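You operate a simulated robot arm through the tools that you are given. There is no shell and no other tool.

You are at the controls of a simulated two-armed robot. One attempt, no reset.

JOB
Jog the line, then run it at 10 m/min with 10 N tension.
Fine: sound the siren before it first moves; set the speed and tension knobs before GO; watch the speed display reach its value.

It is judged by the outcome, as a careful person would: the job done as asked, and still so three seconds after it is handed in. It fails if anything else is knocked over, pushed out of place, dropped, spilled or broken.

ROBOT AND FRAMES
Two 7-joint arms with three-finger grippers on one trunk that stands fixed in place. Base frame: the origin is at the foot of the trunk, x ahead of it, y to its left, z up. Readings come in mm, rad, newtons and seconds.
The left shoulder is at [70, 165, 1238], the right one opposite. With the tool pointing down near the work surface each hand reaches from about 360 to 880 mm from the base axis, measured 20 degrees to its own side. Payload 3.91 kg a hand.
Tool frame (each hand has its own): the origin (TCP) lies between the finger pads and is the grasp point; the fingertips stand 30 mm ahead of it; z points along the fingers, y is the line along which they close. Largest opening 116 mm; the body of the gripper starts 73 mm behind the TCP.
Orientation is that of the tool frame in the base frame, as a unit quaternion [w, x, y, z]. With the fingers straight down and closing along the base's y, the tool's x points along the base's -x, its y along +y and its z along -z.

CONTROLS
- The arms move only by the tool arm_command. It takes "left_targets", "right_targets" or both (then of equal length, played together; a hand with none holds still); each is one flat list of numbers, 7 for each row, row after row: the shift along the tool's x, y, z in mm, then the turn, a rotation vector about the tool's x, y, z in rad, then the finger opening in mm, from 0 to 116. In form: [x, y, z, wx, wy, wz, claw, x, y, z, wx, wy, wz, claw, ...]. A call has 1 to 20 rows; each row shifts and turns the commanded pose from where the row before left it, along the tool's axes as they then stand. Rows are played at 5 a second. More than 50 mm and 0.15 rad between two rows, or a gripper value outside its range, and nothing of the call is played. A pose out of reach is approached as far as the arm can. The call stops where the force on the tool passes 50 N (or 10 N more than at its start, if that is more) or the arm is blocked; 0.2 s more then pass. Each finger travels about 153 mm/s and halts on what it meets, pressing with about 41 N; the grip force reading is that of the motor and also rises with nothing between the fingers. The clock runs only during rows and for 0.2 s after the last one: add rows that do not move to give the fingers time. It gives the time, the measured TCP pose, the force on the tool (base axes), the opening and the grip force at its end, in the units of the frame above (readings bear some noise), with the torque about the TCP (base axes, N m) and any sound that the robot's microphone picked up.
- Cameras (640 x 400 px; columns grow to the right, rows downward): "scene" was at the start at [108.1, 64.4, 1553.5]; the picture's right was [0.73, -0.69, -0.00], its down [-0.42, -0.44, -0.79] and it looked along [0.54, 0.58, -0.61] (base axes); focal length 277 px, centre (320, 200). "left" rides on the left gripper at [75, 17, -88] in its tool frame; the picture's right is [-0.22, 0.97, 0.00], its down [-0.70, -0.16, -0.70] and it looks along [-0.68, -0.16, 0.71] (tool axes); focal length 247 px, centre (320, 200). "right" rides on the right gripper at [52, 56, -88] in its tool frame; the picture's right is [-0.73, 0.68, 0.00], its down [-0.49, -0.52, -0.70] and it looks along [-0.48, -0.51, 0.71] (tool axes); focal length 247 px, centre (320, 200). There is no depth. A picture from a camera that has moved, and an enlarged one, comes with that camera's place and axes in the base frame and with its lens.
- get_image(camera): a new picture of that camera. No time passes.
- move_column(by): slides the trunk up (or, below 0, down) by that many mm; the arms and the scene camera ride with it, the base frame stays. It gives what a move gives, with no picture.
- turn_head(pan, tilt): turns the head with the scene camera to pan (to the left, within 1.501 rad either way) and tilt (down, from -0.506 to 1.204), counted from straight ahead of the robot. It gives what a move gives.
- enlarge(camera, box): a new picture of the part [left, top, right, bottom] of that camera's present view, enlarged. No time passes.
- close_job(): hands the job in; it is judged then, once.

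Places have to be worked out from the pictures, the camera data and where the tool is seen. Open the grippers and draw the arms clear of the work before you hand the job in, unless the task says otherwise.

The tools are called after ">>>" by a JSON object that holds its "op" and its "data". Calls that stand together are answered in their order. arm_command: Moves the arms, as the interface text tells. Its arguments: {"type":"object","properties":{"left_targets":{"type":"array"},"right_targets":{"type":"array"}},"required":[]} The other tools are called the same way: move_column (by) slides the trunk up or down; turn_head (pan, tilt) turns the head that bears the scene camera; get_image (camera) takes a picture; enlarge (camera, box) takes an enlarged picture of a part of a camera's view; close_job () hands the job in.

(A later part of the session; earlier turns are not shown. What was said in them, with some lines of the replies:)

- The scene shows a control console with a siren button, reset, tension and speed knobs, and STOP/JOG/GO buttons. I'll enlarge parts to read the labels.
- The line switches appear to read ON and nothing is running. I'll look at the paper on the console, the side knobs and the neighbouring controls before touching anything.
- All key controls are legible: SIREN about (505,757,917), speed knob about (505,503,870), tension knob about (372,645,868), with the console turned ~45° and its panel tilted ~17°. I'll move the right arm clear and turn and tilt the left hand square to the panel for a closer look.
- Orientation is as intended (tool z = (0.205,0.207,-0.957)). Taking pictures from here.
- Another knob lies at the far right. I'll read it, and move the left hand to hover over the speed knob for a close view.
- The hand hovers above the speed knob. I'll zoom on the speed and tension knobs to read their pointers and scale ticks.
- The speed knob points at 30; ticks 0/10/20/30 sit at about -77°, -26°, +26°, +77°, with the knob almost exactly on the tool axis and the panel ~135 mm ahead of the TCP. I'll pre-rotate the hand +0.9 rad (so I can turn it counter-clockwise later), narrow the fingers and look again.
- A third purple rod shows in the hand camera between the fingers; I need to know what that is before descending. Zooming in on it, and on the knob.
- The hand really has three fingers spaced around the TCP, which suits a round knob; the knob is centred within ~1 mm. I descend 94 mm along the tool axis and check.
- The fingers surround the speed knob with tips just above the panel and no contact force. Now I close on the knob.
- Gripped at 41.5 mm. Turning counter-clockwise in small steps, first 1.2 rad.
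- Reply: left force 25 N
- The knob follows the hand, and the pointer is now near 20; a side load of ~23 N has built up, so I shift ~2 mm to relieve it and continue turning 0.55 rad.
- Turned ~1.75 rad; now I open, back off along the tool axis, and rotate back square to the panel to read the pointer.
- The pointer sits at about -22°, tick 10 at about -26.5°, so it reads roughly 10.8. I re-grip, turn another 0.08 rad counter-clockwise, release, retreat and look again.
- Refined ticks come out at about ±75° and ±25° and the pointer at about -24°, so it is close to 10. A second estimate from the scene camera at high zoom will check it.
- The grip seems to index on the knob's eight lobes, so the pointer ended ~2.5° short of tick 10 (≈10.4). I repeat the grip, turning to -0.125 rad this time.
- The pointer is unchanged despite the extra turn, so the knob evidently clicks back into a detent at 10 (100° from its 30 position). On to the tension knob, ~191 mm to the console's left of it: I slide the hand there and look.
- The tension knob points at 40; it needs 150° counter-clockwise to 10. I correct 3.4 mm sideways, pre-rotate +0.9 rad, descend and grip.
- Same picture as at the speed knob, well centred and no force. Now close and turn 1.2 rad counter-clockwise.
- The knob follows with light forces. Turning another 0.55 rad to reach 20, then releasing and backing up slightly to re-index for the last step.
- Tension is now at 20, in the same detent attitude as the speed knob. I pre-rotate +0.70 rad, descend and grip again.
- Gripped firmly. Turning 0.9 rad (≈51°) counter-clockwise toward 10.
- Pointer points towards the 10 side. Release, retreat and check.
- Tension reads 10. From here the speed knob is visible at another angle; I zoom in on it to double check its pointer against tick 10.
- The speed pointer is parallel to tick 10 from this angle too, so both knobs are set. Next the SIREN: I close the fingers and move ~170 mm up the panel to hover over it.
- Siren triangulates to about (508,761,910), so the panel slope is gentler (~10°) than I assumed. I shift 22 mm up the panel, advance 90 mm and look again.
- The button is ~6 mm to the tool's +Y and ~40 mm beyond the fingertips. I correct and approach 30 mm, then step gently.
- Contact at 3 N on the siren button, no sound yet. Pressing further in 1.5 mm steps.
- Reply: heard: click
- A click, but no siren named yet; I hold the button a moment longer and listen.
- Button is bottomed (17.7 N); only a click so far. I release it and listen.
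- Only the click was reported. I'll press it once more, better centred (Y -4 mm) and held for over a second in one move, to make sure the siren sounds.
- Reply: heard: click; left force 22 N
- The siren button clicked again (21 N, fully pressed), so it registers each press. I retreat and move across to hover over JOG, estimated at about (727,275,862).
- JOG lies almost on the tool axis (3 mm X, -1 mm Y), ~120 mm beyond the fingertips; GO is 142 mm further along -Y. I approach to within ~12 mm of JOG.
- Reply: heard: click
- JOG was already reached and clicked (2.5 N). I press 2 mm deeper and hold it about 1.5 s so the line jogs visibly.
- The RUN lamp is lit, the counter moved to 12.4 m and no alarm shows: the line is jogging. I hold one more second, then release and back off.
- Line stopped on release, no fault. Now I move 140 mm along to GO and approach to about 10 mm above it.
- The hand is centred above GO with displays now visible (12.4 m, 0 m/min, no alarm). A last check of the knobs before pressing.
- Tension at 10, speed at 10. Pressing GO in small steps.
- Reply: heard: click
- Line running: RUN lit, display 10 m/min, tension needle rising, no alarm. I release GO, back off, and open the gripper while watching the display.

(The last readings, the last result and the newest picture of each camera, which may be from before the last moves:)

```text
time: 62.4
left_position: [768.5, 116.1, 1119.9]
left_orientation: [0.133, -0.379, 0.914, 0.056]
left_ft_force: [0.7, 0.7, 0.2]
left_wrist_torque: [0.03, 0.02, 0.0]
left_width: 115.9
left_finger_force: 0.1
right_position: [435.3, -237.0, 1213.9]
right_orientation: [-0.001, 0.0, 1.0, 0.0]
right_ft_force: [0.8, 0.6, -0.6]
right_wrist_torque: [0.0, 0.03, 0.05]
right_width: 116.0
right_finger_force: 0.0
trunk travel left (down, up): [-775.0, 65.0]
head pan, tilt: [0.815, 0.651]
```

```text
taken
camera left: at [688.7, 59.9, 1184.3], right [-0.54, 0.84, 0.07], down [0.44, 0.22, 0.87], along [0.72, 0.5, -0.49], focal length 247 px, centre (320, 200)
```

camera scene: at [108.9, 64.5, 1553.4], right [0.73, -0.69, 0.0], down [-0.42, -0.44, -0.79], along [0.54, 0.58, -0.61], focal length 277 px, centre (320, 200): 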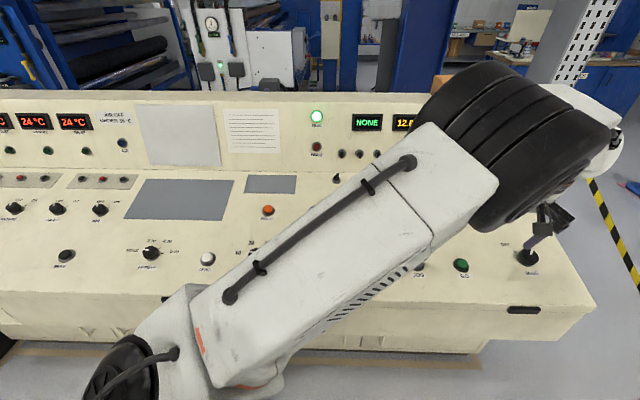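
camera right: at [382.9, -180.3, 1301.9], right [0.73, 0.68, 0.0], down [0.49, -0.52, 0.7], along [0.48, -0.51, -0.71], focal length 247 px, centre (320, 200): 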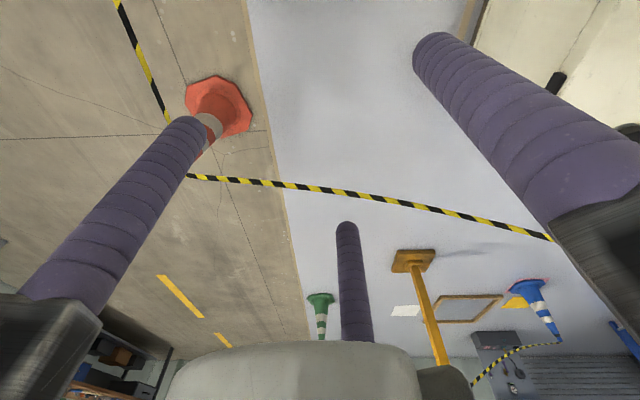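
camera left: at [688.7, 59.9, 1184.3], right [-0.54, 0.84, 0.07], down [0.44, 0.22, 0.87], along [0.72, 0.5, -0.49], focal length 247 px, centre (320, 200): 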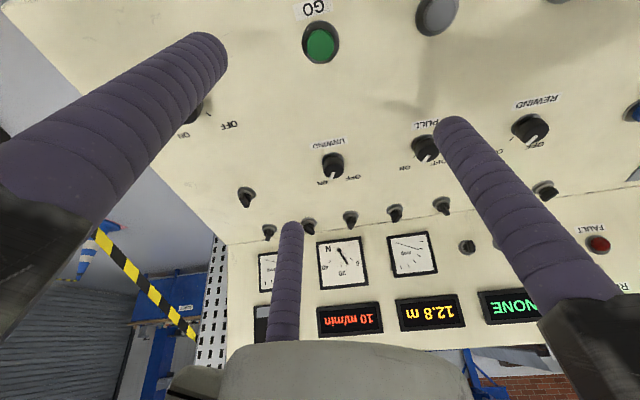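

The line keeps running at 10 m/min after release. I move the left arm back to its starting place, clear of the console, and watch the displays.

>>> {"op": "arm_command", "data": {"left_targets": [0, 0, -40, 0, 0, 0, 116, -9.8, 45, -6, 0, 0, 0, 116, -9.8, 45, -6, 0, 0, 0, 116, -9.8, 45, -6, 0, 0, 0, 116, -9.8, 45, -6, 0, 0, 0, 116, -9.8, 45, -6, 0, 0, 0, 116, -9.8, 45, -6, 0, 0, 0, 116, -9.8, 45, -6, 0, 0, 0, 116, -9.8, 45, -6, 0, 0, 0, 116, -9.8, 45, -6, 0, 0, 0, 116, -9.8, 45, -6, 0, 0, 0, 116, -9.8, 45, -6, 0, 0, 0, 116, -9.8, 45, -6, 0, 0, 0, 116, 0, 0, 0, 0, 0, 0, 116]}}

>>> {"op": "get_image", "data": {"camera": "scene"}}

>>> {"op": "enlarge", "data": {"camera": "scene", "box": [300, 95, 520, 180]}}

```text
time: 65.4
left_position: [444.7, 553.4, 1263.2]
left_orientation: [0.134, -0.378, 0.914, 0.055]
left_ft_force: [0.3, -0.2, -0.5]
left_wrist_torque: [0.03, 0.01, 0.02]
left_width: 115.9
left_finger_force: 0.1
right_position: [435.6, -238.2, 1213.2]
right_orientation: [-0.001, 0.0, 1.0, 0.001]
right_ft_force: [0.5, 0.6, -0.8]
right_wrist_torque: [0.01, -0.03, -0.01]
right_width: 116.1
right_finger_force: 0.1
trunk travel left (down, up): [-775.0, 65.0]
head pan, tilt: [0.815, 0.651]
```

```text
taken
camera scene: at [108.6, 63.6, 1553.5], right [0.73, -0.69, 0.0], down [-0.42, -0.44, -0.8], along [0.54, 0.58, -0.61], focal length 277 px, centre (320, 200)
```

scene: 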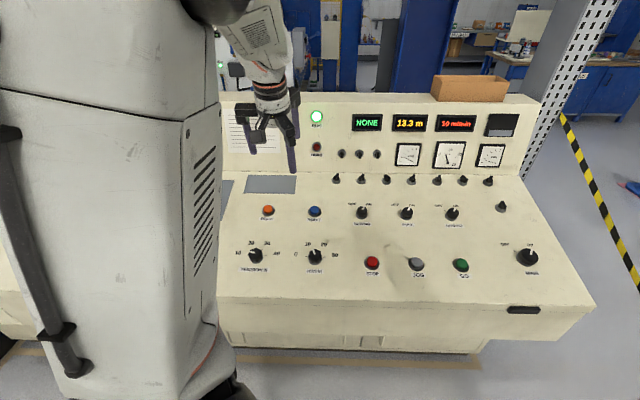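

```text
2.91 times, centred on (410, 138) of scene
camera zoom: at [108.6, 63.6, 1553.5], right [0.73, -0.69, 0.0], down [-0.42, -0.44, -0.8], along [0.54, 0.58, -0.61], focal length 805 px, centre (58, 382)
```

zoom: 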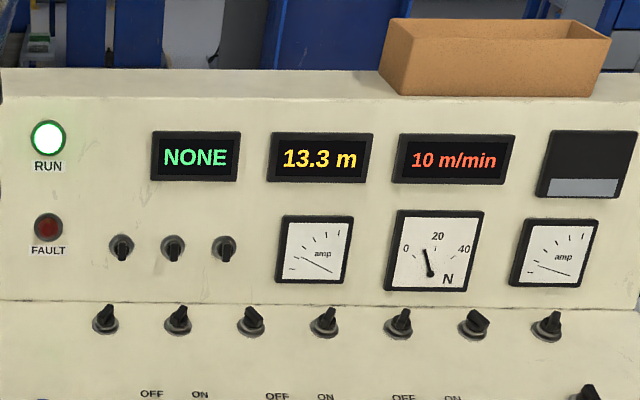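

Speed holds at 10 m/min with no alarm. I zoom in on the tension gauge and watch a little longer.

>>> {"op": "enlarge", "data": {"camera": "scene", "box": [425, 135, 475, 172]}}

>>> {"op": "arm_command", "data": {"left_targets": [0, 0, 0, 0, 0, 0, 116, 0, 0, 0, 0, 0, 0, 116, 0, 0, 0, 0, 0, 0, 116, 0, 0, 0, 0, 0, 0, 116, 0, 0, 0, 0, 0, 0, 116, 0, 0, 0, 0, 0, 0, 116, 0, 0, 0, 0, 0, 0, 116, 0, 0, 0, 0, 0, 0, 116, 0, 0, 0, 0, 0, 0, 116, 0, 0, 0, 0, 0, 0, 116]}}

>>> {"op": "enlarge", "data": {"camera": "scene", "box": [300, 95, 520, 180]}}

>>> {"op": "enlarge", "data": {"camera": "scene", "box": [225, 190, 345, 280]}}

```text
10.81 times, centred on (450, 154) of scene
camera zoom: at [108.6, 63.6, 1553.5], right [0.73, -0.69, 0.0], down [-0.42, -0.44, -0.8], along [0.54, 0.58, -0.61], focal length 2992 px, centre (-1085, 703)
```

zoom: 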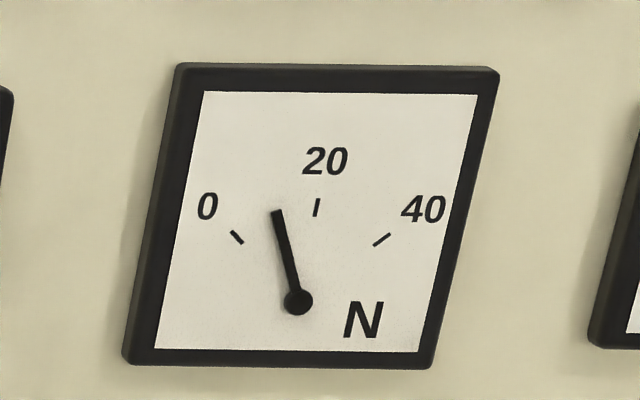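

```text
time: 67.6
left_position: [444.3, 554.2, 1262.0]
left_orientation: [0.134, -0.378, 0.914, 0.056]
left_ft_force: [-0.2, -0.2, 0.3]
left_wrist_torque: [-0.03, 0.0, -0.01]
left_width: 116.1
left_finger_force: 0.2
right_position: [434.6, -236.9, 1213.7]
right_orientation: [0.0, 0.0, 1.0, 0.001]
right_ft_force: [0.5, -0.3, 0.4]
right_wrist_torque: [-0.04, 0.01, 0.02]
right_width: 116.1
right_finger_force: 0.0
trunk travel left (down, up): [-775.0, 65.0]
head pan, tilt: [0.815, 0.651]
```

```text
2.91 times, centred on (410, 138) of scene
camera zoom: at [108.0, 64.3, 1553.5], right [0.73, -0.69, 0.0], down [-0.42, -0.44, -0.8], along [0.54, 0.58, -0.61], focal length 805 px, centre (58, 382)
```

zoom: 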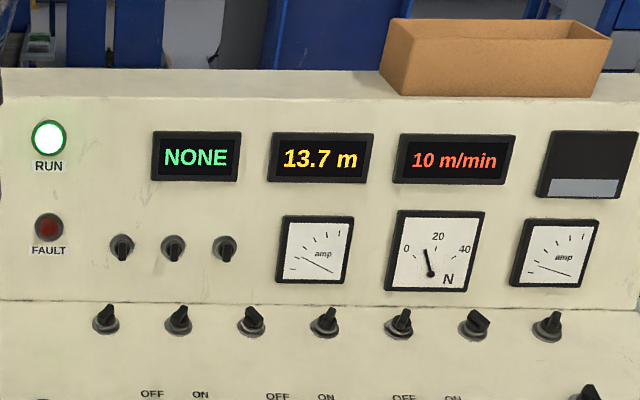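

```text
4.44 times, centred on (285, 235) of scene
camera zoom: at [108.0, 64.3, 1553.5], right [0.73, -0.69, 0.0], down [-0.42, -0.44, -0.8], along [0.54, 0.58, -0.61], focal length 1230 px, centre (476, 44)
```

zoom: 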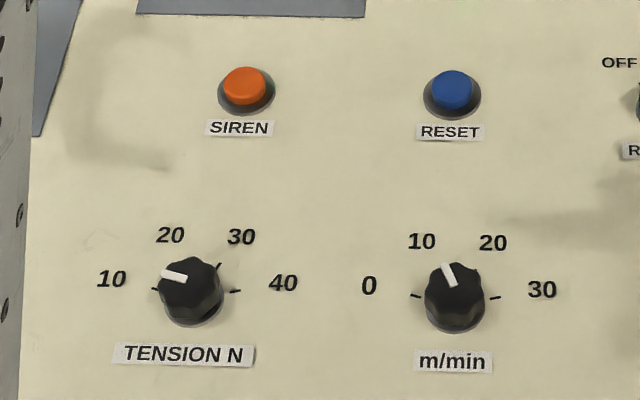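

The line runs steadily at 10 m/min. The gauge is midway between 0 and 20 (10 N), RUN is lit, there's no fault, and both arms are clear with the grippers open. Handing in.

>>> {"op": "close_job", "data": {}}

```text
The job is handed in.
```

The line was jogged and is now running at 10 m/min with 10 N tension. The speed display read a steady 10 m/min, the tension needle sat midway between 0 and 20, RUN was lit and there was no fault.

- **Knobs:** I set speed to 10 (from 30) and tension to 10 (from 40) before GO.
- **Siren:** I pressed it twice before the first movement. The microphone picked up only the button's click each time, never a siren tone, so I can't confirm it was audible. The line then jogged with no alarm.
- **Jog:** I held JOG for about 2.5 seconds. The metre counter moved from 12.3 to 12.4 m, and the line stopped when I let go.
- **Run:** I pressed GO once. The line kept running after release, and the counter had reached 13.7 m at my last check.

Nothing was knocked over or pushed out of place that I could see. Both arms are clear of the console with their grippers open.
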